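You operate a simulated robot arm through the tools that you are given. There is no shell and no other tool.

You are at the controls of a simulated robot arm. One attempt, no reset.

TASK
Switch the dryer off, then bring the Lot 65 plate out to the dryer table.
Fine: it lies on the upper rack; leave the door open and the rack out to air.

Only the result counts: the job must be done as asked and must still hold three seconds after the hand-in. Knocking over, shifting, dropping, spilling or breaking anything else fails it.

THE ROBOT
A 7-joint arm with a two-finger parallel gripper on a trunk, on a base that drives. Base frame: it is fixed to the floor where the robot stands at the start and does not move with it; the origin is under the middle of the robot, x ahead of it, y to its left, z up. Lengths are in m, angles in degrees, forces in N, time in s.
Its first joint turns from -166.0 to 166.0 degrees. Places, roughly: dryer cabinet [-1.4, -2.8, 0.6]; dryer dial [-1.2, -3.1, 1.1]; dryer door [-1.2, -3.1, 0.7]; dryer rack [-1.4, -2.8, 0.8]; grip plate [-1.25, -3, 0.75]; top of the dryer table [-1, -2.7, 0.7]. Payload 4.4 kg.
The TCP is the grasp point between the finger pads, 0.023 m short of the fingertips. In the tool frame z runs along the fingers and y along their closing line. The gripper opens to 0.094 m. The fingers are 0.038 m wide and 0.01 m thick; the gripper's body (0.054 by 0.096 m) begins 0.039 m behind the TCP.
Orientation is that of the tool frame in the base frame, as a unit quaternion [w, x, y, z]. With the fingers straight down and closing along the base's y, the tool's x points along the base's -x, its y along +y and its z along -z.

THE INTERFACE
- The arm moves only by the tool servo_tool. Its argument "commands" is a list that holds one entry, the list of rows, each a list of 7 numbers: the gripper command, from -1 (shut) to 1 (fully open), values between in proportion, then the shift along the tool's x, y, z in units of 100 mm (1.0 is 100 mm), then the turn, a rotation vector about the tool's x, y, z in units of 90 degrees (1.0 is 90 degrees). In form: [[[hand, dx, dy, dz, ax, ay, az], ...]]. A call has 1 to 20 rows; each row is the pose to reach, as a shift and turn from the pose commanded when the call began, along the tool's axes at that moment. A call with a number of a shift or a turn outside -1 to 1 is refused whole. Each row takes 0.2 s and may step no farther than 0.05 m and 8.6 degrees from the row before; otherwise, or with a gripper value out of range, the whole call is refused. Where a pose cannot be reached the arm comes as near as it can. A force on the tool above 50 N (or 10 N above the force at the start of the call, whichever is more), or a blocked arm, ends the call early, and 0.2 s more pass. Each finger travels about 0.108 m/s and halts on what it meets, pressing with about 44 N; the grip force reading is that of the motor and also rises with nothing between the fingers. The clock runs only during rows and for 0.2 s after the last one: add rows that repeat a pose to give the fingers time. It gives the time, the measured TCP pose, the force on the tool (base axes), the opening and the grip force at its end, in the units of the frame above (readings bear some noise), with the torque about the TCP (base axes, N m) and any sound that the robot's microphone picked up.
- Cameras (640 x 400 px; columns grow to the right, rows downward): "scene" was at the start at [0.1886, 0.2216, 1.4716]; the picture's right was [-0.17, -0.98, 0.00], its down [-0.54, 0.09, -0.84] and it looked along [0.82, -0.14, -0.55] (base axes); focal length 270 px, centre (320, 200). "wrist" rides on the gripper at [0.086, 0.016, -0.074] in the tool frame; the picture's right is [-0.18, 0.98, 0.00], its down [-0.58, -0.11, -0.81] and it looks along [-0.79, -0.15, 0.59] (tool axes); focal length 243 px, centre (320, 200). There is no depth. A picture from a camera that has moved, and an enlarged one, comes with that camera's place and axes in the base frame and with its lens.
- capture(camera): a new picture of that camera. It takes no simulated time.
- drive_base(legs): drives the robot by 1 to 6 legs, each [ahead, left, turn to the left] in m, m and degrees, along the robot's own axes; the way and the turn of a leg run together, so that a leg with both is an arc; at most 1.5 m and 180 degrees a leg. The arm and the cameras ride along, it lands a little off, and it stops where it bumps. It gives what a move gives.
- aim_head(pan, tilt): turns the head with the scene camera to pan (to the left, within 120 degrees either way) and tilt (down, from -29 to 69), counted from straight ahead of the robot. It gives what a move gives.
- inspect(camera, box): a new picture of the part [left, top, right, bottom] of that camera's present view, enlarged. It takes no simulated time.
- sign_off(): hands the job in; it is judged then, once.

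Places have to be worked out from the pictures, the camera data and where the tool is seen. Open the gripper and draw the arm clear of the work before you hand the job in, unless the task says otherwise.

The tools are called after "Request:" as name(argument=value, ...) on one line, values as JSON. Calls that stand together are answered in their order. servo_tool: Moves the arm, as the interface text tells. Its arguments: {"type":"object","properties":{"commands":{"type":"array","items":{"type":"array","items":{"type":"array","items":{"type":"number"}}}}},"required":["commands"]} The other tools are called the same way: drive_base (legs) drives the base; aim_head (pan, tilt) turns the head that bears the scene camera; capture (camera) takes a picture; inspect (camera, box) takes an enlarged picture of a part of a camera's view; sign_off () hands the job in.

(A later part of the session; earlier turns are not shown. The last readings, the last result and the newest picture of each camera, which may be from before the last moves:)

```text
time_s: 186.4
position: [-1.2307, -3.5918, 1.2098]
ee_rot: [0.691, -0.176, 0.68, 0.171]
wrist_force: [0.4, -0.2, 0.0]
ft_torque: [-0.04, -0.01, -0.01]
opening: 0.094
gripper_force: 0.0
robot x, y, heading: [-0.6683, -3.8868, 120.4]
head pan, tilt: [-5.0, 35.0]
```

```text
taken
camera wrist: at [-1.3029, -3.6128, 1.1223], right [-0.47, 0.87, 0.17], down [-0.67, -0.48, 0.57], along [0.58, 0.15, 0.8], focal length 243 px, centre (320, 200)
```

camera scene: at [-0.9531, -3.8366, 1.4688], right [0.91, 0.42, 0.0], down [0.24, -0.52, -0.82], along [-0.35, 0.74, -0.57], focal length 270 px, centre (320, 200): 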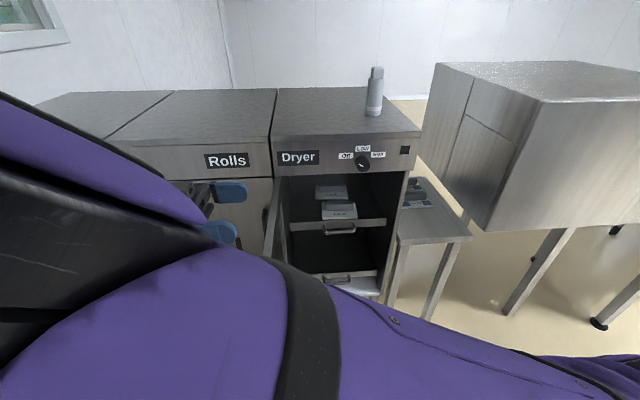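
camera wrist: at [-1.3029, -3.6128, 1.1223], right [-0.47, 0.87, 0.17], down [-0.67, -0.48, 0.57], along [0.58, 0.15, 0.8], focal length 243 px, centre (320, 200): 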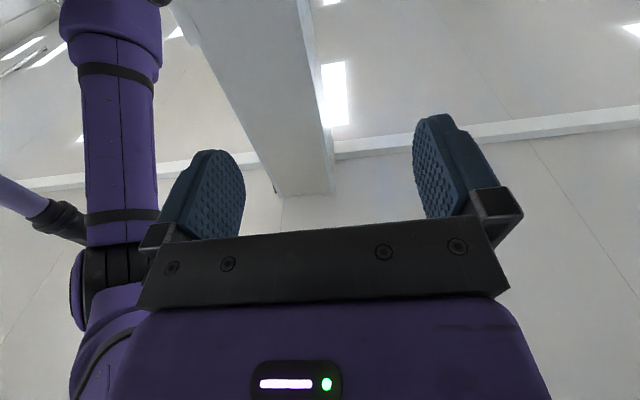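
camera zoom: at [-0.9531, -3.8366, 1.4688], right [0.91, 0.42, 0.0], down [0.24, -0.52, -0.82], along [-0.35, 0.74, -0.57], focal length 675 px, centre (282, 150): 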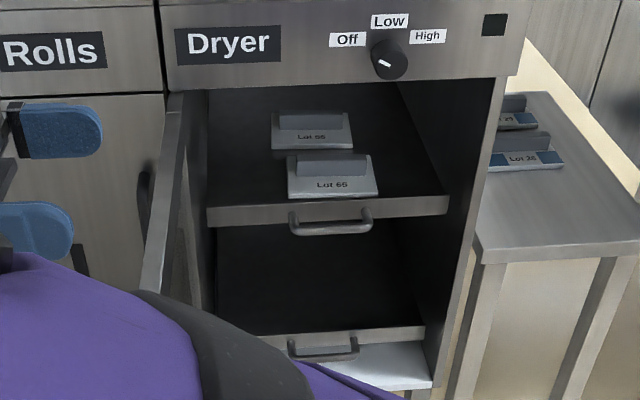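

The rack lip spans u≈-2.79…-2.42 with its top at z≈0.805, so the door at ~92° clears it only by ~3 cm; I'll nudge it further from inside later. First I swing the hand back over the door to the right while yawing it to face the cabinet again.

Request:
servo_tool(commands=[[[1, 0, 0.055, 0.165, -0.083, 0, 0], [1, 0, 0.11, 0.33, -0.167, 0, 0], [1, 0, 0.165, 0.495, -0.25, 0, 0], [1, 0, 0.22, 0.66, -0.333, 0, 0], [1, 0, 0.275, 0.825, -0.417, 0, 0], [1, 0, 0.328, 0.991, -0.5, 0, 0], [1, 0, 0.328, 0.991, -0.5, 0, 0]]])

Request:
servo_tool(commands=[[[1, 0, -0.03, 0.13, -0.074, 0, 0], [1, 0, -0.053, 0.264, -0.148, 0, 0], [1, 0, -0.08, 0.396, -0.222, 0, 0], [1, 0, -0.107, 0.529, -0.296, 0, 0], [1, 0, -0.134, 0.661, -0.37, 0, 0], [1, 0, -0.16, 0.793, -0.444, 0, 0], [1, 0, -0.187, 0.925, -0.518, 0, 0], [1, 0, -0.187, 0.925, -0.518, 0, 0]]])

Request:
capture(camera="scene")

Request:
capture(camera="wrist")

```text
time_s: 188.1
position: [-1.1576, -3.5167, 1.2134]
ee_rot: [0.57, -0.428, 0.562, 0.419]
wrist_force: [0.4, -0.1, 0.5]
ft_torque: [-0.02, -0.03, -0.04]
opening: 0.0942
gripper_force: 0.0
robot x, y, heading: [-0.6642, -3.8841, 120.0]
head pan, tilt: [-5.0, 35.0]
```

```text
time_s: 189.8
position: [-1.1288, -3.4294, 1.216]
ee_rot: [-0.356, 0.617, -0.352, -0.607]
wrist_force: [0.4, 0.1, 0.9]
ft_torque: [0.0, -0.02, 0.0]
opening: 0.0943
gripper_force: 0.0
out of reach, approached as far as the arm can: row 7, 8
robot x, y, heading: [-0.6624, -3.8859, 120.1]
head pan, tilt: [-5.0, 35.0]
```

```text
taken
camera scene: at [-0.953, -3.8366, 1.4688], right [0.91, 0.42, 0.0], down [0.24, -0.52, -0.82], along [-0.35, 0.74, -0.57], focal length 270 px, centre (320, 200)
```

scene: 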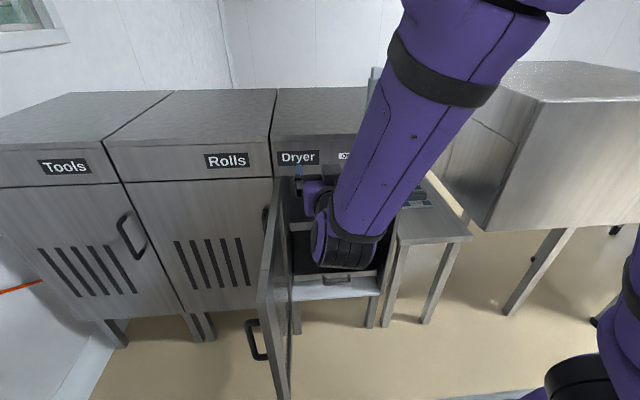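

```text
taken
camera wrist: at [-1.1039, -3.5031, 1.1299], right [-0.85, -0.49, 0.17], down [0.49, -0.64, 0.59], along [-0.18, 0.59, 0.79], focal length 243 px, centre (320, 200)
```

wrist: 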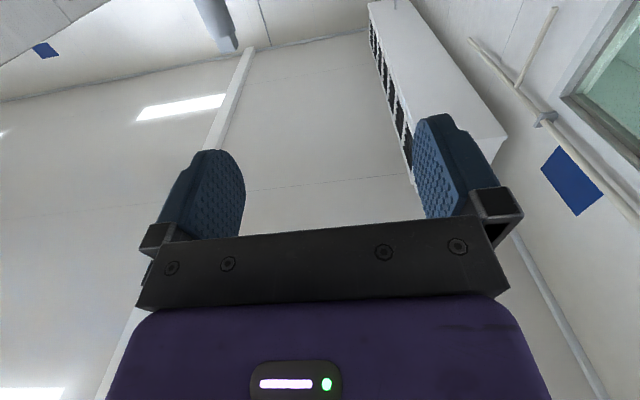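

The door's inner face is at u≈-2.82 (about 92° open). I lower the hand beside it to z≈1.0 with the fingers open, ready to nudge the door further left.

Request:
servo_tool(commands=[[[1, 0.4, 0, 0, 0, 0, 0], [1, 0.8, 0, 0, 0, 0, 0], [1, 1.0, 0, 0, 0, 0, 0]]])

Request:
servo_tool(commands=[[[1, 0.4, 0, 0, 0, 0, 0], [1, 0.8, 0, 0, 0, 0, 0], [1, 1.0, 0, 0, 0, 0, 0], [1, 1.0, 0, 0, 0, 0, 0]]])

Request:
capture(camera="scene")

```text
time_s: 190.7
position: [-1.1318, -3.4277, 1.1147]
ee_rot: [-0.356, 0.616, -0.353, -0.607]
wrist_force: [0.4, 0.8, 0.4]
ft_torque: [-0.04, 0.01, -0.03]
opening: 0.0941
gripper_force: 0.1
out of reach, approached as far as the arm can: row 1, 2, 3
robot x, y, heading: [-0.6634, -3.8825, 120.0]
head pan, tilt: [-5.0, 35.0]
```

```text
time_s: 191.7
position: [-1.1303, -3.4273, 1.0162]
ee_rot: [-0.356, 0.618, -0.352, -0.607]
wrist_force: [-0.2, 0.5, -0.2]
ft_torque: [0.0, 0.0, -0.01]
opening: 0.0941
gripper_force: 0.1
robot x, y, heading: [-0.6632, -3.8859, 120.1]
head pan, tilt: [-5.0, 35.0]
```

```text
taken
camera scene: at [-0.9529, -3.8366, 1.4688], right [0.91, 0.42, 0.0], down [0.24, -0.52, -0.82], along [-0.35, 0.74, -0.57], focal length 270 px, centre (320, 200)
```

scene: 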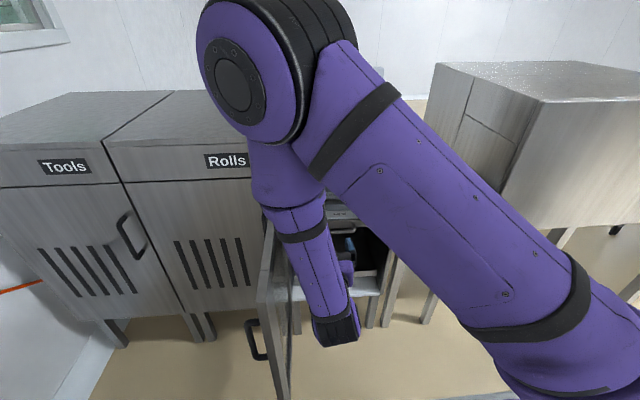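

The hand is beside the door at u≈-2.69, z≈1.016. I move left in steps so that the outer side of the open finger pushes the door further open.

Request:
servo_tool(commands=[[[1, 0.1, 0.3, 0, 0, 0, 0], [1, 0.1, 0.6, 0, 0, 0, 0], [1, 0.1, 0.8, 0, 0, 0, 0], [1, 0.1, 1.0, 0, 0, 0, 0]]])

Request:
servo_tool(commands=[[[1, 0, 0.2, 0, 0, 0, 0], [1, 0, 0.4, 0, 0, 0, 0], [1, 0, 0.6, 0, 0, 0, 0], [1, 0, 0.8, 0, 0, 0, 0]]])

Request:
capture(camera="scene")

```text
time_s: 192.7
position: [-1.2165, -3.4785, 1.0051]
ee_rot: [-0.356, 0.617, -0.352, -0.607]
wrist_force: [0.0, -0.9, -0.4]
ft_torque: [-0.03, 0.01, 0.0]
opening: 0.0942
gripper_force: 0.0
robot x, y, heading: [-0.6649, -3.885, 119.6]
head pan, tilt: [-5.0, 35.0]
```

```text
time_s: 193.3
position: [-1.2447, -3.4934, 1.0045]
ee_rot: [-0.363, 0.617, -0.354, -0.602]
wrist_force: [21.7, 5.8, 5.6]
ft_torque: [-0.58, 0.62, 1.6]
opening: 0.0941
gripper_force: 0.1
robot x, y, heading: [-0.6609, -3.8834, 119.7]
head pan, tilt: [-5.0, 35.0]
stopped in row 3: the force on the tool passed its limit at 79 N (the readings are from after the stop); the commanded pose is now the measured one
```

```text
taken
camera scene: at [-0.9512, -3.836, 1.469], right [0.91, 0.42, 0.0], down [0.24, -0.52, -0.82], along [-0.35, 0.74, -0.57], focal length 270 px, centre (320, 200)
```

scene: 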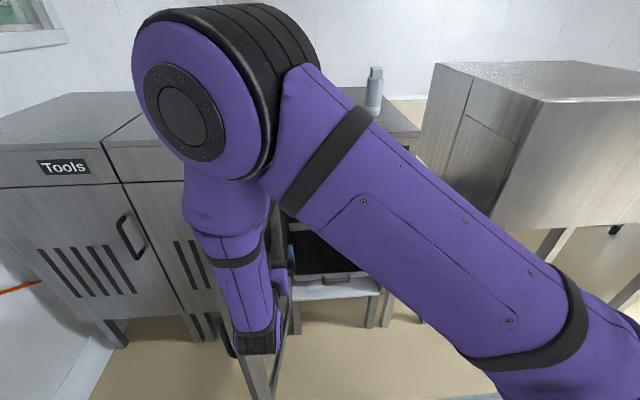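

The door moved to roughly 100° and then met a firm stop. I back off to the right and check the door's position.

Request:
servo_tool(commands=[[[1, 0, -0.4, 0, 0, 0, 0], [1, 0, -0.8, 0, 0, 0, 0], [1, 0, -1.0, 0, 0, 0, 0]]])

Request:
servo_tool(commands=[[[1, 0, -0.4, 0.1, 0, 0, 0], [1, 0, -0.8, 0.2, 0, 0, 0], [1, 0, -1.0, 0.3, 0, 0, 0], [1, 0, -1.0, 0.3, 0, 0, 0]]])

Request:
capture(camera="scene")

```text
time_s: 194.1
position: [-1.1604, -3.449, 1.005]
ee_rot: [-0.362, 0.617, -0.355, -0.603]
wrist_force: [0.8, 0.3, 0.2]
ft_torque: [0.04, -0.02, -0.02]
opening: 0.0942
gripper_force: 0.0
robot x, y, heading: [-0.6611, -3.8844, 120.0]
head pan, tilt: [-5.0, 35.0]
```

```text
time_s: 195.1
position: [-1.0887, -3.3718, 1.0065]
ee_rot: [-0.361, 0.617, -0.354, -0.603]
wrist_force: [-0.6, -0.3, -0.7]
ft_torque: [-0.02, 0.0, 0.0]
opening: 0.0938
gripper_force: 0.0
robot x, y, heading: [-0.6625, -3.885, 119.9]
head pan, tilt: [-5.0, 35.0]
```

```text
taken
camera scene: at [-0.9526, -3.8363, 1.4688], right [0.91, 0.42, 0.0], down [0.24, -0.52, -0.82], along [-0.35, 0.74, -0.57], focal length 270 px, centre (320, 200)
```

scene: 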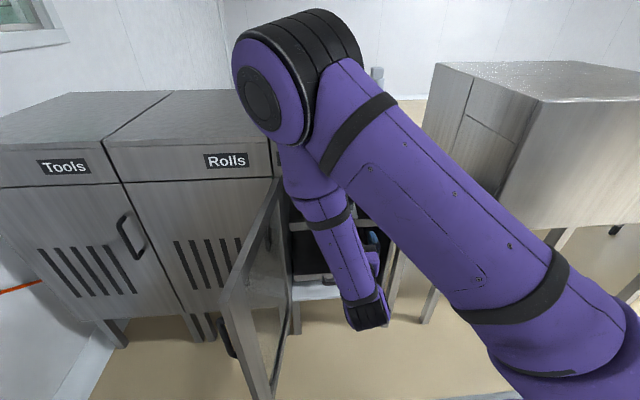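

The door now stands at ~103°, well clear of the rack. Next I roll the tool -90° so the fingers close vertically, for gripping the rack's horizontal handle (u≈-2.66…-2.54, v≈-2.057, z≈0.757).

Request:
servo_tool(commands=[[[1, 0, 0, 0, 0, 0, -0.09], [1, 0, 0, 0, 0, 0, -0.18], [1, 0, 0, 0, 0, 0, -0.27], [1, 0, 0, 0, 0, 0, -0.36], [1, 0, 0, 0, 0, 0, -0.45], [1, 0, 0, 0, 0, 0, -0.54], [1, 0, 0, 0, 0, 0, -0.63], [1, 0, 0, 0, 0, 0, -0.72], [1, 0, 0, 0, 0, 0, -0.81], [1, 0, 0, 0, 0, 0, -0.9], [1, 0, 0, 0, 0, 0, -0.99], [1, 0, 0, 0, 0, 0, -0.99]]])

Request:
capture(camera="wrist")

Request:
capture(camera="scene")

```text
time_s: 197.7
position: [-1.0872, -3.3702, 1.0068]
ee_rot: [-0.681, 0.688, 0.181, -0.176]
wrist_force: [0.3, 0.8, -0.9]
ft_torque: [0.01, -0.01, 0.01]
opening: 0.094
gripper_force: 0.0
robot x, y, heading: [-0.6609, -3.8843, 119.9]
head pan, tilt: [-5.0, 35.0]
```

```text
taken
camera wrist: at [-0.9764, -3.3932, 0.9935], right [-0.15, -0.1, -0.98], down [-0.11, -0.99, 0.12], along [-0.98, 0.13, 0.14], focal length 243 px, centre (320, 200)
```

wrist: 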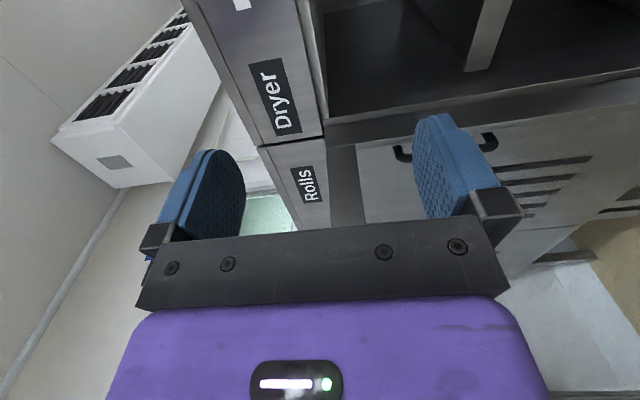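

```text
taken
camera scene: at [-0.9526, -3.8363, 1.4688], right [0.91, 0.42, 0.0], down [0.24, -0.52, -0.82], along [-0.35, 0.74, -0.57], focal length 270 px, centre (320, 200)
```

scene: 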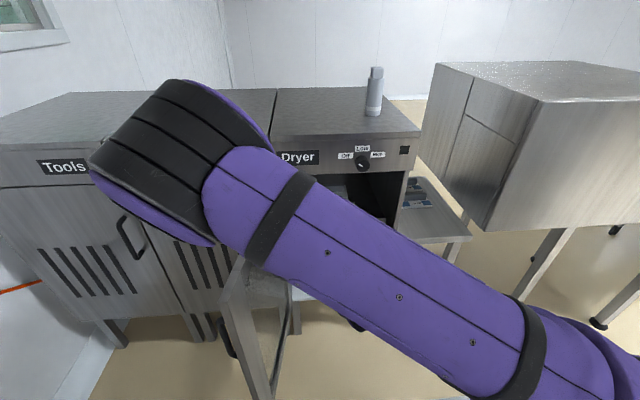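

The tool is now rolled: x to the right, y down, z toward the cabinet. I descend toward the rack handle's height while moving forward to v≈-2.23.

Request:
servo_tool(commands=[[[1, 0.05, 0.35, 0.15, 0, 0, 0], [1, 0.1, 0.7, 0.3, 0, 0, 0], [1, 0.14, 1.0, 0.5, 0, 0, 0]]])

Request:
servo_tool(commands=[[[1, 0.05, 0.35, 0.15, 0, 0, 0], [1, 0.1, 0.7, 0.3, 0, 0, 0], [1, 0.14, 1.0, 0.5, 0, 0, 0]]])

Request:
servo_tool(commands=[[[1, 0, 0.25, 0.2, 0, 0, 0], [1, 0, 0.5, 0.4, 0, 0, 0], [1, 0, 0.5, 0.4, 0, 0, 0]]])

Request:
capture(camera="wrist")

Request:
capture(camera="scene")

```text
time_s: 198.5
position: [-1.0973, -3.3207, 0.9066]
ee_rot: [-0.68, 0.688, 0.18, -0.176]
wrist_force: [0.1, 0.0, 0.6]
ft_torque: [0.0, -0.01, -0.02]
opening: 0.094
gripper_force: 0.1
robot x, y, heading: [-0.6607, -3.8858, 120.2]
head pan, tilt: [-5.0, 35.0]
```

```text
time_s: 199.3
position: [-1.1082, -3.2714, 0.805]
ee_rot: [-0.68, 0.688, 0.181, -0.176]
wrist_force: [-0.1, 0.1, -0.4]
ft_torque: [-0.02, 0.0, -0.02]
opening: 0.0941
gripper_force: 0.1
robot x, y, heading: [-0.6634, -3.8879, 120.0]
head pan, tilt: [-5.0, 35.0]
```

```text
time_s: 200.1
position: [-1.1275, -3.2379, 0.754]
ee_rot: [-0.68, 0.688, 0.181, -0.176]
wrist_force: [0.4, 0.4, 0.6]
ft_torque: [0.01, -0.03, -0.04]
opening: 0.0942
gripper_force: 0.0
robot x, y, heading: [-0.6644, -3.8922, 120.0]
head pan, tilt: [-5.0, 35.0]
```

```text
taken
camera wrist: at [-1.0168, -3.2605, 0.7406], right [-0.15, -0.1, -0.98], down [-0.11, -0.99, 0.12], along [-0.98, 0.13, 0.14], focal length 243 px, centre (320, 200)
```

wrist: 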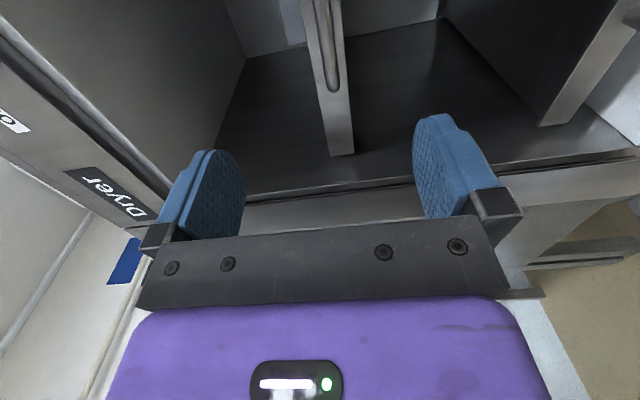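

```text
taken
camera scene: at [-0.9526, -3.8363, 1.4688], right [0.91, 0.42, 0.0], down [0.24, -0.52, -0.82], along [-0.35, 0.74, -0.57], focal length 270 px, centre (320, 200)
```

scene: 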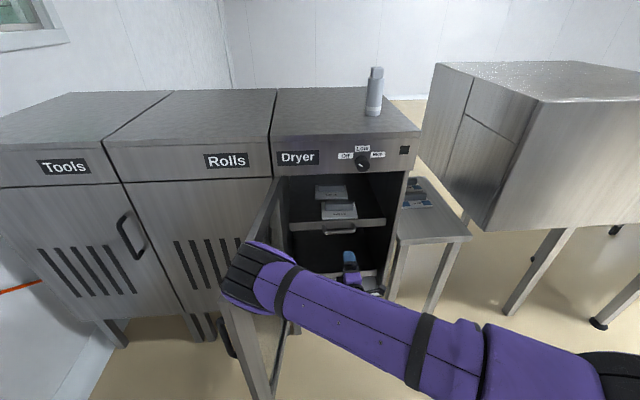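

The wrist camera sees the rack's front lip and handle edge-on. I zoom there to measure the handle's height and depth.

Request:
inspect(camera="wrist", box=[240, 0, 430, 180])

Request:
inspect(camera="scene", box=[270, 170, 410, 300])

```text
2.22 times, centred on (335, 90) of wrist
camera zoom: at [-1.0168, -3.2605, 0.7406], right [-0.15, -0.1, -0.98], down [-0.11, -0.99, 0.12], along [-0.98, 0.13, 0.14], focal length 539 px, centre (287, 444)
```

zoom: 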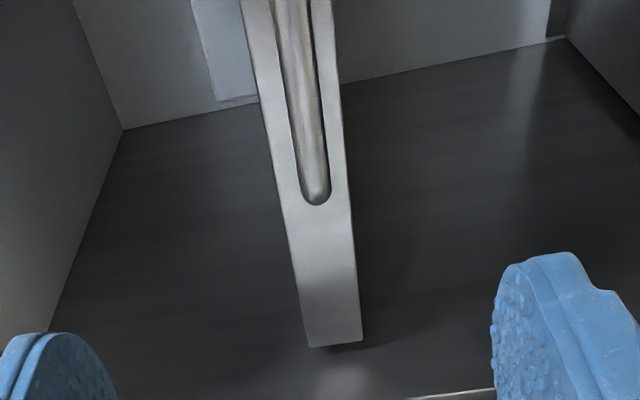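

```text
3.08 times, centred on (340, 235) of scene
camera zoom: at [-0.9526, -3.8363, 1.4688], right [0.91, 0.42, 0.0], down [0.24, -0.52, -0.82], along [-0.35, 0.74, -0.57], focal length 830 px, centre (258, 92)
```

zoom: 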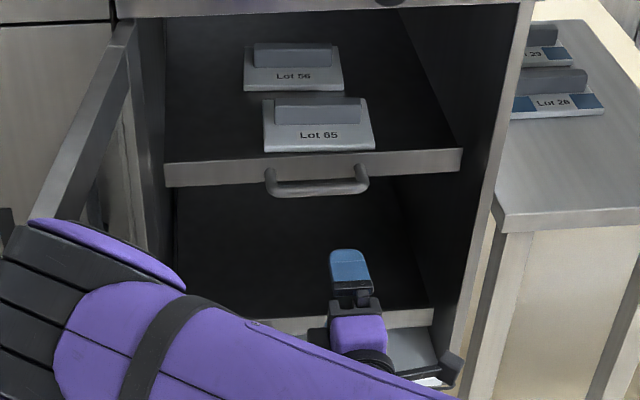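

The wrist view puts the lip at v≈-2.02, z 0.74–0.777 and the handle bar at v≈-2.052, z≈0.752, u -2.66…-2.54. The TCP is level with it at u≈-2.595; I advance 187 mm and then close on the bar.

Request:
servo_tool(commands=[[[1, 0, 0.01, 0.35, 0, 0, 0], [1, 0, 0.015, 0.7, 0, 0, 0], [1, 0, 0.015, 1.0, 0, 0, 0]]])

Request:
servo_tool(commands=[[[1, 0, 0, 0.35, 0, 0, 0], [1, 0, 0, 0.65, 0, 0, 0], [1, 0, 0, 0.85, 0, 0, 0], [1, 0, 0, 0.85, 0, 0, 0]]])

Request:
capture(camera="wrist")

Request:
inspect(camera="scene", box=[270, 170, 410, 300])

```text
time_s: 200.9
position: [-1.179, -3.1511, 0.7576]
ee_rot: [-0.68, 0.688, 0.182, -0.177]
wrist_force: [0.0, -0.5, 0.2]
ft_torque: [0.02, -0.01, 0.0]
opening: 0.094
gripper_force: 0.2
robot x, y, heading: [-0.6629, -3.8852, 120.0]
head pan, tilt: [-5.0, 35.0]
```

```text
time_s: 201.9
position: [-1.2188, -3.0779, 0.7528]
ee_rot: [-0.681, 0.688, 0.181, -0.175]
wrist_force: [-0.2, 0.1, -0.6]
ft_torque: [0.01, -0.01, 0.01]
opening: 0.0938
gripper_force: 0.2
robot x, y, heading: [-0.663, -3.887, 120.1]
head pan, tilt: [-5.0, 35.0]
```

```text
taken
camera wrist: at [-1.1064, -3.1007, 0.7394], right [-0.15, -0.1, -0.98], down [-0.11, -0.99, 0.12], along [-0.98, 0.13, 0.14], focal length 243 px, centre (320, 200)
```

wrist: 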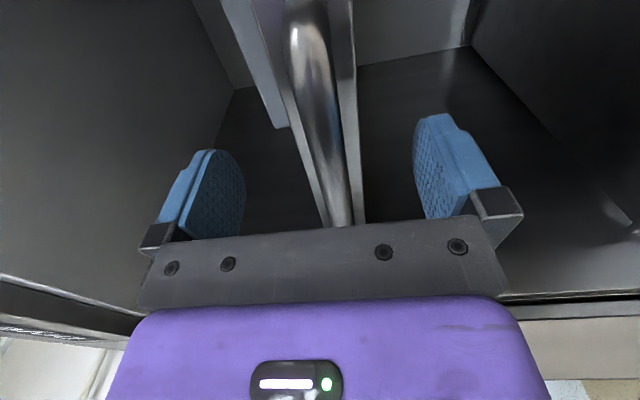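

```text
3.08 times, centred on (340, 235) of scene
camera zoom: at [-0.9526, -3.8363, 1.4688], right [0.91, 0.42, 0.0], down [0.24, -0.52, -0.82], along [-0.35, 0.74, -0.57], focal length 830 px, centre (258, 92)
```

zoom: 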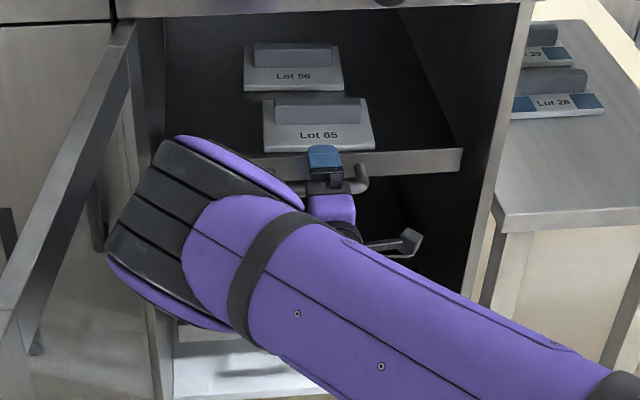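

The bar runs between the open fingers (TCP v≈-2.056, z≈0.753). I close on it.

Request:
servo_tool(commands=[[[-1, 0, 0, 0, 0, 0, 0], [-1, 0, 0, 0, 0, 0, 0], [-1, 0, 0, 0, 0, 0, 0], [-1, 0, 0, 0, 0, 0, 0]]])

Request:
capture(camera="wrist")

```text
time_s: 203.0
position: [-1.2166, -3.0806, 0.748]
ee_rot: [-0.677, 0.691, 0.181, -0.175]
wrist_force: [-1.1, -1.8, -10.8]
ft_torque: [-0.44, 0.75, 0.32]
opening: 0.0158
gripper_force: 44.9
robot x, y, heading: [-0.6627, -3.8887, 120.1]
head pan, tilt: [-5.0, 35.0]
stopped in row 4: the force on the tool passed its limit at 52 N (the readings are from after the stop); the commanded pose is now the measured one
```

```text
taken
camera wrist: at [-1.105, -3.1034, 0.7345], right [-0.15, -0.11, -0.98], down [-0.12, -0.99, 0.13], along [-0.98, 0.13, 0.13], focal length 243 px, centre (320, 200)
```

wrist: 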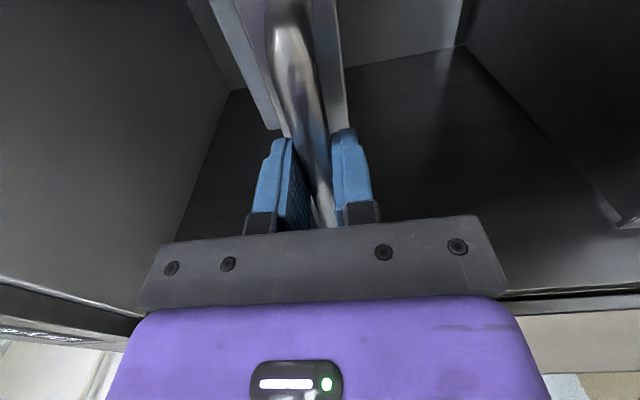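

The bar is gripped. I pull the rack straight out (toward -v) slowly, 95 mm in this call, so that the plates don't slide.

Request:
servo_tool(commands=[[[-1, 0.001, 0.002, -0.08, 0, 0, 0], [-1, 0.003, 0.004, -0.2, 0, 0, 0], [-1, 0.005, 0.007, -0.35, 0, 0, 0], [-1, 0.007, 0.01, -0.5, 0, 0, 0], [-1, 0.009, 0.013, -0.65, 0, 0, 0], [-1, 0.011, 0.016, -0.8, 0, 0, 0], [-1, 0.013, 0.018, -0.9, 0, 0, 0], [-1, 0.014, 0.019, -0.95, 0, 0, 0]]])

Request:
capture(camera="scene")

```text
time_s: 204.8
position: [-1.1699, -3.1631, 0.7484]
ee_rot: [-0.677, 0.691, 0.182, -0.174]
wrist_force: [-3.9, -0.3, -28.5]
ft_torque: [-0.61, 0.81, 1.25]
opening: 0.0158
gripper_force: 45.5
robot x, y, heading: [-0.6629, -3.8845, 119.9]
head pan, tilt: [-5.0, 35.0]
```

```text
taken
camera scene: at [-0.9533, -3.8353, 1.4686], right [0.91, 0.42, 0.0], down [0.24, -0.52, -0.82], along [-0.35, 0.74, -0.57], focal length 270 px, centre (320, 200)
```

scene: 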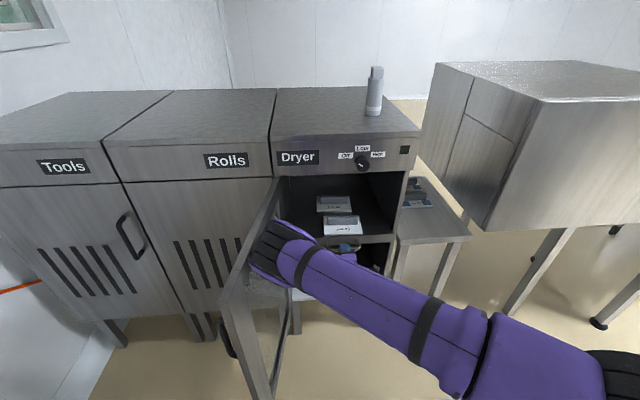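

The rack slides out smoothly (95 mm so far). I pull another 95 mm, easing the tool 3 mm lower to relieve the vertical load.

Request:
servo_tool(commands=[[[-1, 0.001, 0.01, -0.08, 0, 0, 0], [-1, 0.003, 0.02, -0.2, 0, 0, 0], [-1, 0.005, 0.03, -0.35, 0, 0, 0], [-1, 0.007, 0.035, -0.5, 0, 0, 0], [-1, 0.009, 0.04, -0.65, 0, 0, 0], [-1, 0.011, 0.045, -0.8, 0, 0, 0], [-1, 0.013, 0.048, -0.9, 0, 0, 0], [-1, 0.014, 0.049, -0.95, 0, 0, 0]]])

Request:
capture(camera="scene")

```text
time_s: 206.6
position: [-1.123, -3.2431, 0.747]
ee_rot: [-0.679, 0.689, 0.182, -0.177]
wrist_force: [-22.0, -10.2, 15.6]
ft_torque: [-0.32, 0.88, -0.15]
opening: 0.0154
gripper_force: 44.6
robot x, y, heading: [-0.6636, -3.8891, 120.1]
head pan, tilt: [-5.0, 35.0]
```

```text
taken
camera scene: at [-0.953, -3.8372, 1.4687], right [0.91, 0.42, 0.0], down [0.24, -0.52, -0.82], along [-0.35, 0.74, -0.57], focal length 270 px, centre (320, 200)
```

scene: 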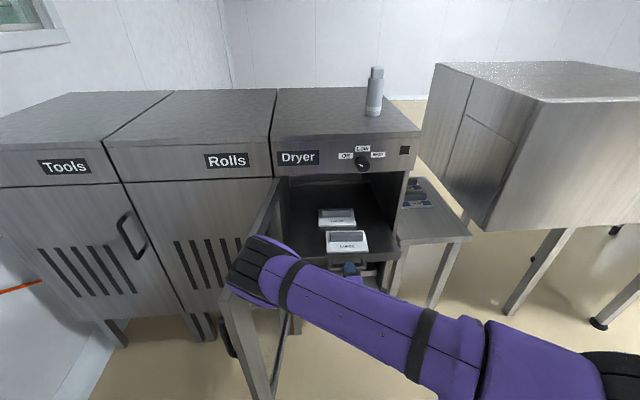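

The rack is out by ~0.19 m. I zoom in to check the plates on it.

Request:
inspect(camera="scene", box=[270, 160, 430, 290])

Request:
capture(camera="wrist")

```text
3.08 times, centred on (350, 225) of scene
camera zoom: at [-0.953, -3.8372, 1.4687], right [0.91, 0.42, 0.0], down [0.24, -0.52, -0.82], along [-0.35, 0.74, -0.57], focal length 830 px, centre (228, 123)
```

zoom: 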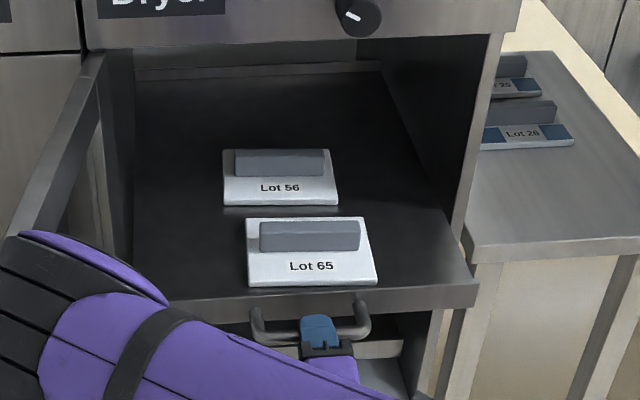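

```text
taken
camera wrist: at [-1.0118, -3.2664, 0.7338], right [-0.15, -0.1, -0.98], down [-0.11, -0.99, 0.12], along [-0.98, 0.13, 0.14], focal length 243 px, centre (320, 200)
```

wrist: 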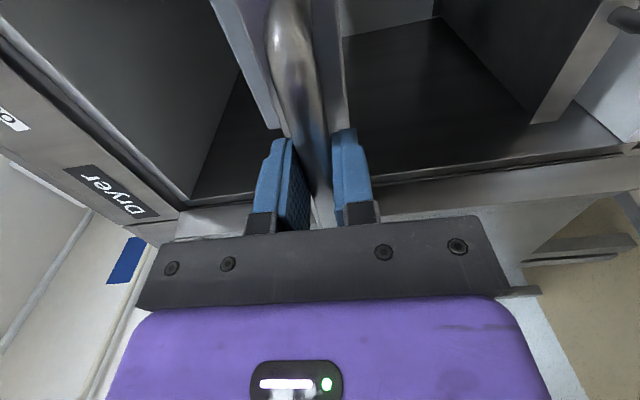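

Both plates ride steadily; Lot 65's block is now at v≈-2.13, u≈-2.59, still nearly under the panel edge (v≈-2.085). I pull the rack about 80 mm further so the hand can come down in front of the panel.

Request:
servo_tool(commands=[[[-1, 0.02, 0.0, -0.08, 0, 0, 0], [-1, 0.02, 0.0, -0.2, 0, 0, 0], [-1, 0.02, 0.0, -0.33, 0, 0, 0], [-1, 0.02, 0.0, -0.46, 0, 0, 0], [-1, 0.02, 0.0, -0.59, 0, 0, 0], [-1, 0.02, 0.0, -0.7, 0, 0, 0], [-1, 0.02, 0.0, -0.8, 0, 0, 0], [-1, 0.02, 0.0, -0.8, 0, 0, 0]]])

Request:
inspect(camera="scene", box=[270, 160, 430, 290])

```text
time_s: 208.4
position: [-1.0796, -3.3138, 0.7491]
ee_rot: [-0.676, 0.692, 0.183, -0.175]
wrist_force: [-34.5, -20.9, -14.8]
ft_torque: [-0.63, 0.89, 0.65]
opening: 0.0158
gripper_force: 45.4
robot x, y, heading: [-0.6618, -3.8896, 120.3]
head pan, tilt: [-5.0, 35.0]
```

```text
3.08 times, centred on (350, 225) of scene
camera zoom: at [-0.9539, -3.8366, 1.4685], right [0.91, 0.42, 0.0], down [0.24, -0.52, -0.82], along [-0.35, 0.74, -0.57], focal length 830 px, centre (228, 123)
```

zoom: 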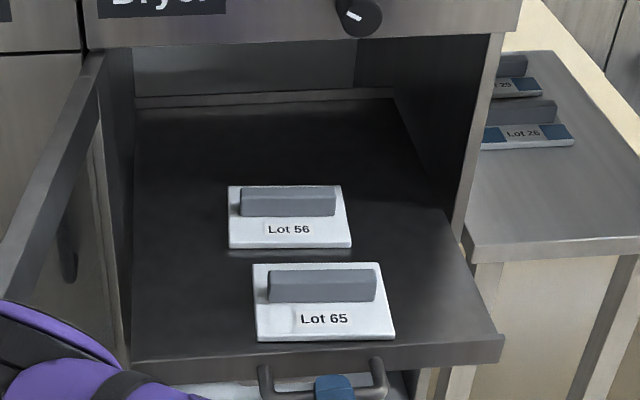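

Rack out ~0.27 m, still 0.28 m engaged inside. The side load pushes left, so I ease 3 mm left and pull a final 35 mm for hand clearance.

Request:
servo_tool(commands=[[[-1, -0.03, 0.0, -0.08, 0, 0, 0], [-1, -0.035, 0.0, -0.18, 0, 0, 0], [-1, -0.035, 0.0, -0.28, 0, 0, 0], [-1, -0.035, 0.0, -0.35, 0, 0, 0], [-1, -0.035, 0.0, -0.35, 0, 0, 0]]])

Request:
inspect(camera="scene", box=[270, 160, 430, 290])

Request:
capture(camera="scene")

```text
time_s: 209.6
position: [-1.0628, -3.3443, 0.7485]
ee_rot: [-0.676, 0.693, 0.181, -0.172]
wrist_force: [18.8, 8.0, -48.1]
ft_torque: [-0.94, 0.72, -1.34]
opening: 0.0157
gripper_force: 45.0
robot x, y, heading: [-0.663, -3.8885, 119.9]
head pan, tilt: [-5.0, 35.0]
```

```text
3.08 times, centred on (350, 225) of scene
camera zoom: at [-0.9527, -3.8346, 1.4686], right [0.91, 0.42, 0.0], down [0.24, -0.52, -0.82], along [-0.35, 0.74, -0.57], focal length 830 px, centre (228, 123)
```

zoom: 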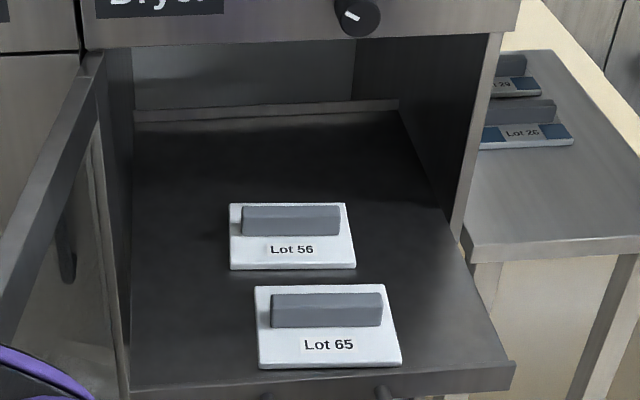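

```text
taken
camera scene: at [-0.9527, -3.8346, 1.4686], right [0.91, 0.42, 0.0], down [0.24, -0.52, -0.82], along [-0.35, 0.74, -0.57], focal length 270 px, centre (320, 200)
```

scene: 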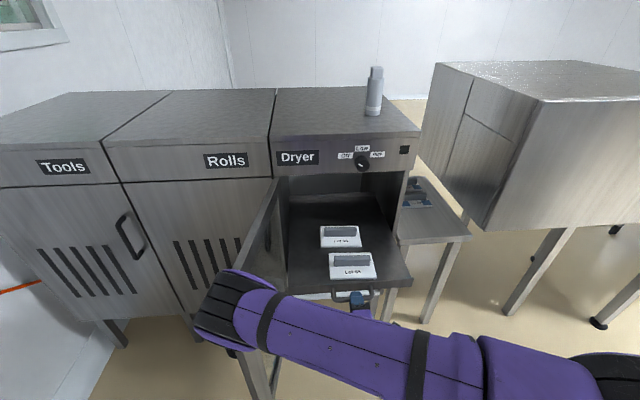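

The rack is out ~0.305 m with both plates undisturbed; Lot 65's block should be at about v≈-2.25, u≈-2.59. I release the handle, then back off 40 mm and rise straight up in front of the rack.

Request:
servo_tool(commands=[[[0, 0, 0, 0, 0, 0, 0], [0, 0, 0, 0, 0, 0, 0], [0.5, 0, 0, 0, 0, 0, 0], [1, 0, 0, 0, 0, 0, 0], [1, 0, 0, 0, 0, 0, 0]]])

Request:
servo_tool(commands=[[[1, 0, 0, -0.2, 0, 0, 0], [1, 0, 0, -0.4, 0, 0, 0], [1, 0, 0, -0.45, 0, 0, 0], [1, 0, 0, -0.45, 0, 0, 0]]])

Request:
capture(camera="wrist")

Request:
inspect(camera="scene", box=[270, 180, 430, 310])

```text
time_s: 210.8
position: [-1.0647, -3.3458, 0.7505]
ee_rot: [-0.679, 0.69, 0.182, -0.175]
wrist_force: [-0.3, 0.7, -0.4]
ft_torque: [0.01, -0.01, 0.03]
opening: 0.0941
gripper_force: 0.0
robot x, y, heading: [-0.6626, -3.8911, 119.9]
head pan, tilt: [-5.0, 35.0]
```

```text
time_s: 211.8
position: [-1.0425, -3.3855, 0.7506]
ee_rot: [-0.678, 0.691, 0.181, -0.175]
wrist_force: [0.6, 0.6, -0.6]
ft_torque: [-0.01, -0.02, -0.01]
opening: 0.0942
gripper_force: 0.0
robot x, y, heading: [-0.6626, -3.8899, 119.9]
head pan, tilt: [-5.0, 35.0]
```

```text
taken
camera wrist: at [-0.9327, -3.4078, 0.7368], right [-0.15, -0.1, -0.98], down [-0.12, -0.99, 0.12], along [-0.98, 0.13, 0.13], focal length 243 px, centre (320, 200)
```

wrist: 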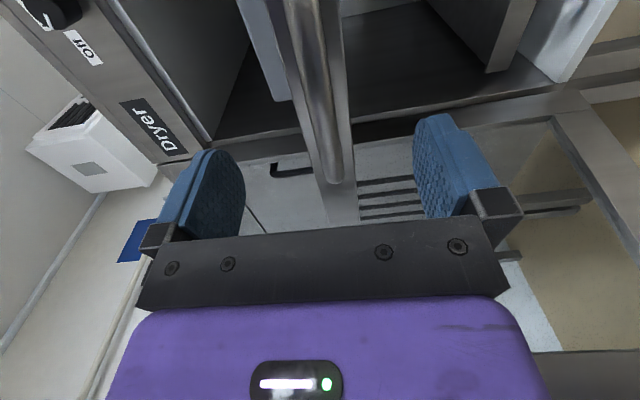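

```text
3.08 times, centred on (350, 245) of scene
camera zoom: at [-0.9526, -3.8364, 1.4688], right [0.91, 0.42, 0.0], down [0.24, -0.52, -0.82], along [-0.35, 0.74, -0.57], focal length 830 px, centre (228, 62)
```

zoom: 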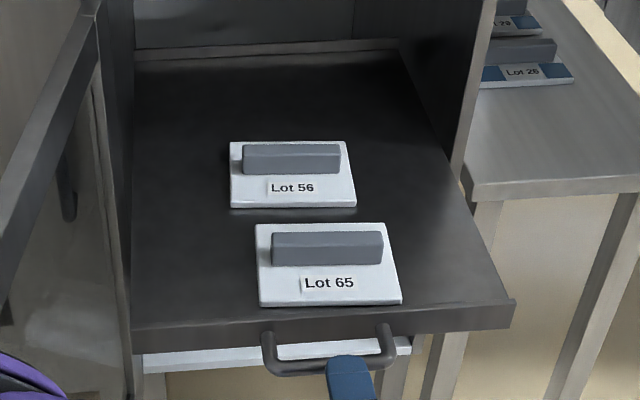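

The hand is clear of the bar. I raise it 0.26 m straight up, in front of the rack.

Request:
servo_tool(commands=[[[1, 0, -0.35, 0, 0, 0, 0], [1, 0, -0.7, 0, 0, 0, 0], [1, 0, -1.0, 0, 0, 0, 0]]])

Request:
servo_tool(commands=[[[1, 0, -0.4, 0, 0, 0, 0], [1, 0, -0.8, 0, 0, 0, 0], [1, 0, -1.0, 0, 0, 0, 0]]])

Request:
servo_tool(commands=[[[1, 0, -0.4, 0, 0, 0, 0], [1, 0, -0.7, 0, 0, 0, 0], [1, 0, -0.7, 0, 0, 0, 0]]])

Request:
capture(camera="scene")

```text
time_s: 212.6
position: [-1.0456, -3.3838, 0.8475]
ee_rot: [-0.677, 0.691, 0.182, -0.175]
wrist_force: [0.1, 0.0, 0.1]
ft_torque: [0.02, 0.01, -0.02]
opening: 0.0939
gripper_force: 0.1
robot x, y, heading: [-0.6636, -3.8888, 120.0]
head pan, tilt: [-5.0, 35.0]
```

```text
time_s: 213.4
position: [-1.0488, -3.3834, 0.9489]
ee_rot: [-0.677, 0.691, 0.182, -0.174]
wrist_force: [-1.1, -0.7, 0.5]
ft_torque: [0.01, -0.01, -0.01]
opening: 0.0939
gripper_force: 0.1
robot x, y, heading: [-0.6656, -3.8857, 119.9]
head pan, tilt: [-5.0, 35.0]
```

```text
time_s: 214.2
position: [-1.079, -3.3691, 1.004]
ee_rot: [-0.678, 0.69, 0.183, -0.174]
wrist_force: [-0.2, -0.2, -0.2]
ft_torque: [0.02, -0.03, 0.02]
opening: 0.0939
gripper_force: 0.1
out of reach, approached as far as the arm can: row 1, 2, 3
robot x, y, heading: [-0.6593, -3.8868, 120.2]
head pan, tilt: [-5.0, 35.0]
```

```text
taken
camera scene: at [-0.9526, -3.8364, 1.4688], right [0.91, 0.42, 0.0], down [0.24, -0.52, -0.82], along [-0.35, 0.74, -0.57], focal length 270 px, centre (320, 200)
```

scene: 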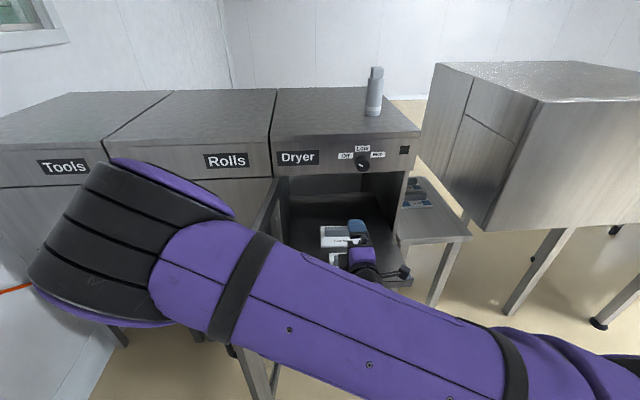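

The hand is at z≈1.0 in front of the rack. I pitch the tool down by rotating -90° about tool x (x stays to the right), so the fingers will close along v, moving 40 mm forward meanwhile.

Request:
servo_tool(commands=[[[1, 0, -0.05, 0.05, -0.08, 0, 0], [1, 0, -0.1, 0.1, -0.17, 0, 0], [1, 0, -0.15, 0.15, -0.25, 0, 0], [1, 0, -0.2, 0.2, -0.34, 0, 0], [1, 0, -0.25, 0.25, -0.42, 0, 0], [1, 0, -0.3, 0.3, -0.51, 0, 0], [1, 0, -0.3, 0.3, -0.59, 0, 0], [1, 0, -0.3, 0.35, -0.68, 0, 0], [1, 0, -0.3, 0.4, -0.76, 0, 0], [1, 0, -0.3, 0.4, -0.85, 0, 0], [1, 0, -0.3, 0.4, -0.93, 0, 0], [1, 0, -0.3, 0.4, -1.0, 0, 0], [1, 0, -0.3, 0.4, -1.0, 0, 0]]])

Request:
capture(camera="scene")

Request:
capture(camera="wrist")

```text
time_s: 217.0
position: [-1.0982, -3.3313, 1.0335]
ee_rot: [0.009, 0.968, 0.252, 0.005]
wrist_force: [-0.4, -0.8, -0.5]
ft_torque: [-0.03, 0.03, 0.0]
opening: 0.094
gripper_force: 0.1
out of reach, approached as far as the arm can: row 1, 2
robot x, y, heading: [-0.663, -3.8878, 120.0]
head pan, tilt: [-5.0, 35.0]
```

```text
taken
camera scene: at [-0.9525, -3.8364, 1.4688], right [0.91, 0.42, 0.0], down [0.24, -0.52, -0.82], along [-0.35, 0.74, -0.57], focal length 270 px, centre (320, 200)
```

scene: 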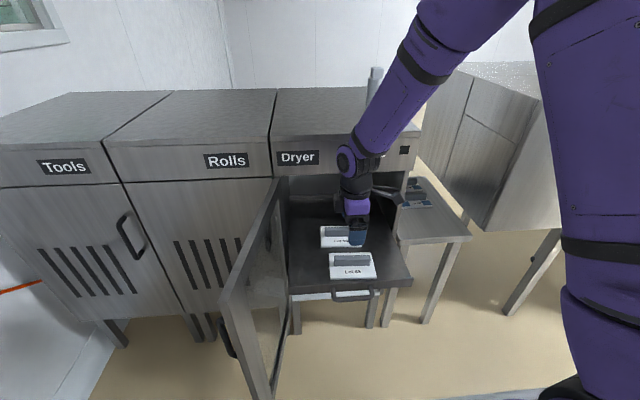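

```text
taken
camera wrist: at [-1.0169, -3.3024, 1.1086], right [0.32, -0.95, 0.02], down [-0.57, -0.18, 0.8], along [-0.76, -0.27, -0.6], focal length 243 px, centre (320, 200)
```

wrist: 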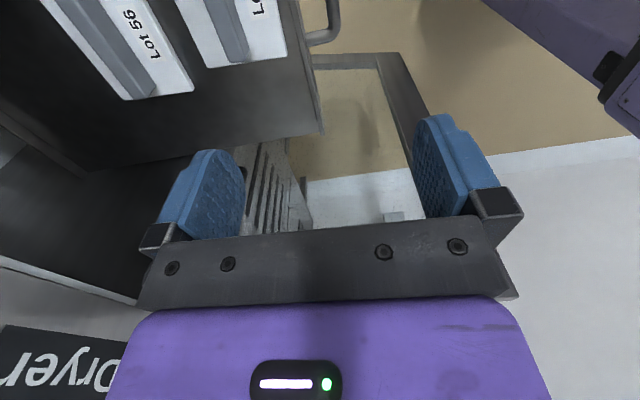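

The tool points straight down at u≈-2.617, v≈-2.336, closing along v. For a better reach to both the plate and the table (which sits in an alcove between dryer side u≈-2.38 and tunnel side u≈-2.05), I shift the base 0.15 m to the right.

Request:
drive_base(legs=[[0, -0.15, 0]])

Request:
aim_head(pan=0, tilt=38)

Request:
capture(camera="scene")

Request:
capture(camera="wrist")

```text
time_s: 218.4
position: [-0.97, -3.2581, 1.0339]
ee_rot: [0.009, 0.967, 0.253, 0.005]
wrist_force: [0.5, 0.5, 1.0]
ft_torque: [0.01, 0.0, 0.04]
opening: 0.094
gripper_force: 0.1
robot x, y, heading: [-0.5329, -3.8127, 119.9]
head pan, tilt: [-5.0, 35.0]
```

```text
time_s: 219.1
position: [-0.9706, -3.2582, 1.0322]
ee_rot: [0.009, 0.967, 0.253, 0.006]
wrist_force: [-0.1, 0.0, -0.2]
ft_torque: [0.0, 0.04, 0.04]
opening: 0.0939
gripper_force: 0.0
robot x, y, heading: [-0.5311, -3.8133, 119.9]
head pan, tilt: [0.0, 38.0]
```

```text
taken
camera scene: at [-0.8291, -3.7672, 1.4642], right [0.87, 0.5, 0.0], down [0.31, -0.53, -0.79], along [-0.4, 0.68, -0.62], focal length 270 px, centre (320, 200)
```

scene: 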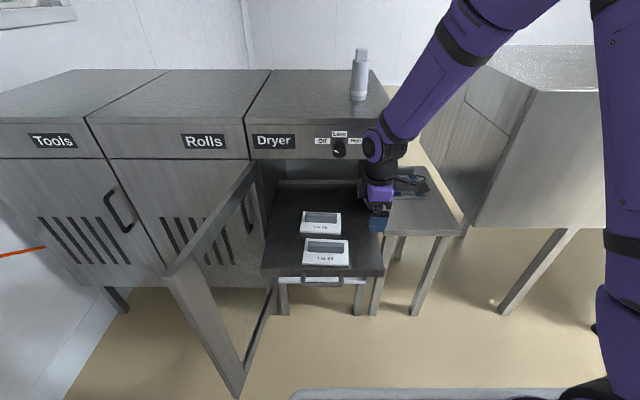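

```text
taken
camera wrist: at [-0.889, -3.2285, 1.1085], right [0.32, -0.95, 0.02], down [-0.57, -0.18, 0.8], along [-0.76, -0.27, -0.6], focal length 243 px, centre (320, 200)
```

wrist: 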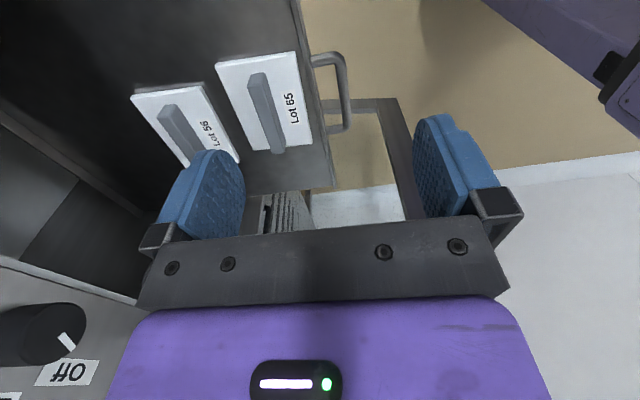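

Both plates are visible from both cameras. I zoom in on Lot 65 to fix its block position.

Request:
inspect(camera="scene", box=[270, 190, 390, 290])

Request:
inspect(camera="wrist", box=[100, 20, 360, 190])

Request:
inspect(camera="scene", box=[370, 150, 480, 250])

```text
4.00 times, centred on (330, 240) of scene
camera zoom: at [-0.8291, -3.7672, 1.4642], right [0.87, 0.5, 0.0], down [0.31, -0.53, -0.79], along [-0.4, 0.68, -0.62], focal length 1080 px, centre (280, 40)
```

zoom: 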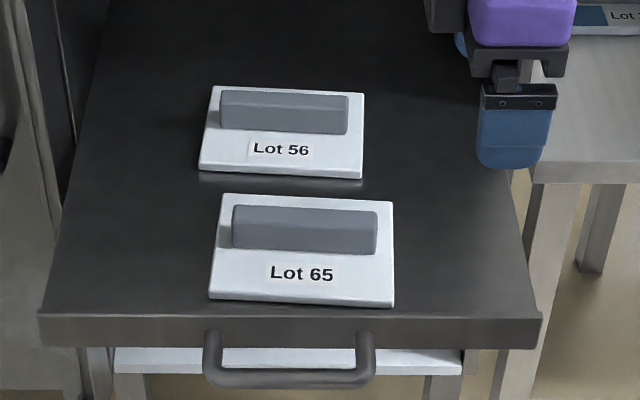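

```text
2.35 times, centred on (230, 105) of wrist
camera zoom: at [-0.889, -3.2285, 1.1085], right [0.32, -0.95, 0.02], down [-0.57, -0.18, 0.8], along [-0.76, -0.27, -0.6], focal length 571 px, centre (532, 424)
```

zoom: 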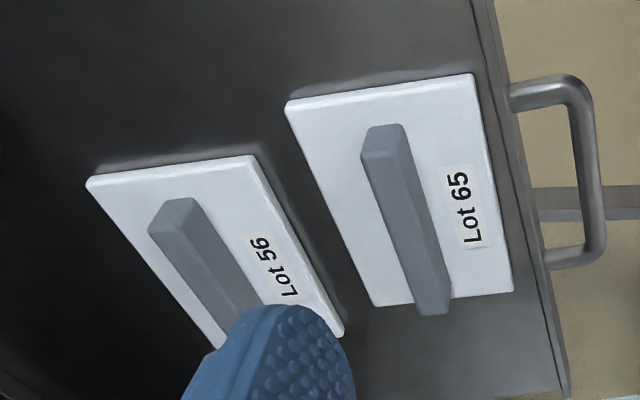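

```text
4.00 times, centred on (425, 200) of scene
camera zoom: at [-0.8291, -3.7672, 1.4642], right [0.87, 0.5, 0.0], down [0.31, -0.53, -0.79], along [-0.4, 0.68, -0.62], focal length 1080 px, centre (-100, 200)
```

zoom: 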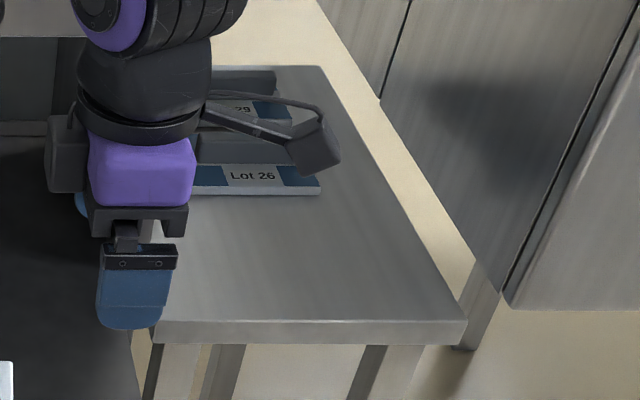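

Measurements: Lot 65's block is centred at u≈-2.582, v≈-2.252, about 23 mm thick, z≈0.788–0.816, the plate yawed about -3.5°. I move over it at z≈1.03, aligning the yaw and levelling the tool, then descend partway with the fingers partly closed.

Request:
servo_tool(commands=[[[1, -0.3, -0.25, 0, 0.004, 0, 0.01], [1, -0.6, -0.5, 0, 0.008, 0, 0.02], [0.7, -0.85, -0.7, 0, 0.0128, 0, 0.03], [0.4, -1.0, -0.83, 0, 0.0128, 0, 0.03], [0.4, -1.0, -0.83, 0, 0.0128, 0, 0.03]]])

Request:
servo_tool(commands=[[[0.4, -0.07, 0, 0.3, 0, 0, 0], [0.4, -0.139, 0, 0.7, 0, 0, 0], [0.4, -0.139, 0, 1.0, 0, 0, 0], [0.4, -0.139, 0, 1.0, 0, 0, 0]]])

Request:
capture(camera="wrist")

Request:
inspect(camera="scene", box=[270, 180, 390, 280])

```text
time_s: 220.3
position: [-1.1006, -3.2334, 1.0296]
ee_rot: [0.0, 0.973, 0.231, 0.002]
wrist_force: [0.4, 1.1, 0.5]
ft_torque: [-0.01, 0.01, 0.01]
opening: 0.0657
gripper_force: 0.0
robot x, y, heading: [-0.5305, -3.8166, 119.9]
head pan, tilt: [0.0, 38.0]
```

```text
time_s: 221.3
position: [-1.1091, -3.2407, 0.9314]
ee_rot: [0.0, 0.973, 0.231, 0.003]
wrist_force: [0.6, -0.2, -0.3]
ft_torque: [-0.02, 0.0, 0.0]
opening: 0.0656
gripper_force: 0.1
robot x, y, heading: [-0.5322, -3.8105, 120.3]
head pan, tilt: [0.0, 38.0]
```

```text
taken
camera wrist: at [-1.0265, -3.2161, 1.0064], right [0.28, -0.96, 0.0], down [-0.57, -0.17, 0.8], along [-0.77, -0.22, -0.6], focal length 243 px, centre (320, 200)
```

wrist: 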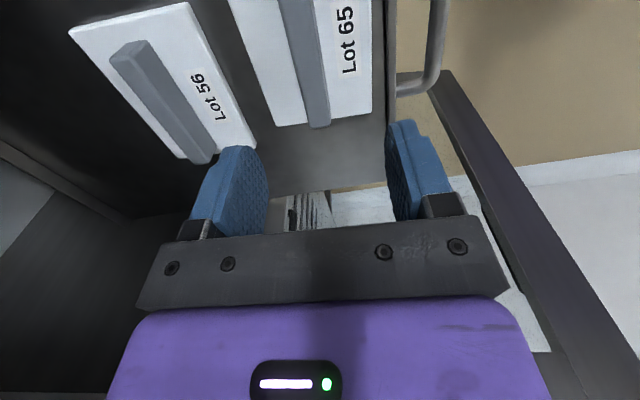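

```text
4.00 times, centred on (330, 230) of scene
camera zoom: at [-0.8291, -3.7674, 1.4642], right [0.86, 0.5, 0.0], down [0.31, -0.53, -0.79], along [-0.4, 0.68, -0.62], focal length 1080 px, centre (280, 80)
```

zoom: 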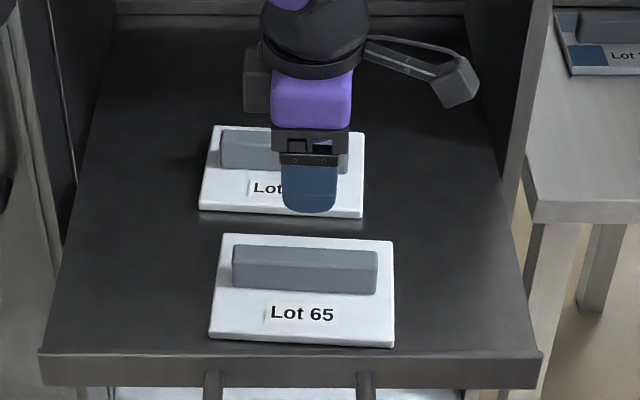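

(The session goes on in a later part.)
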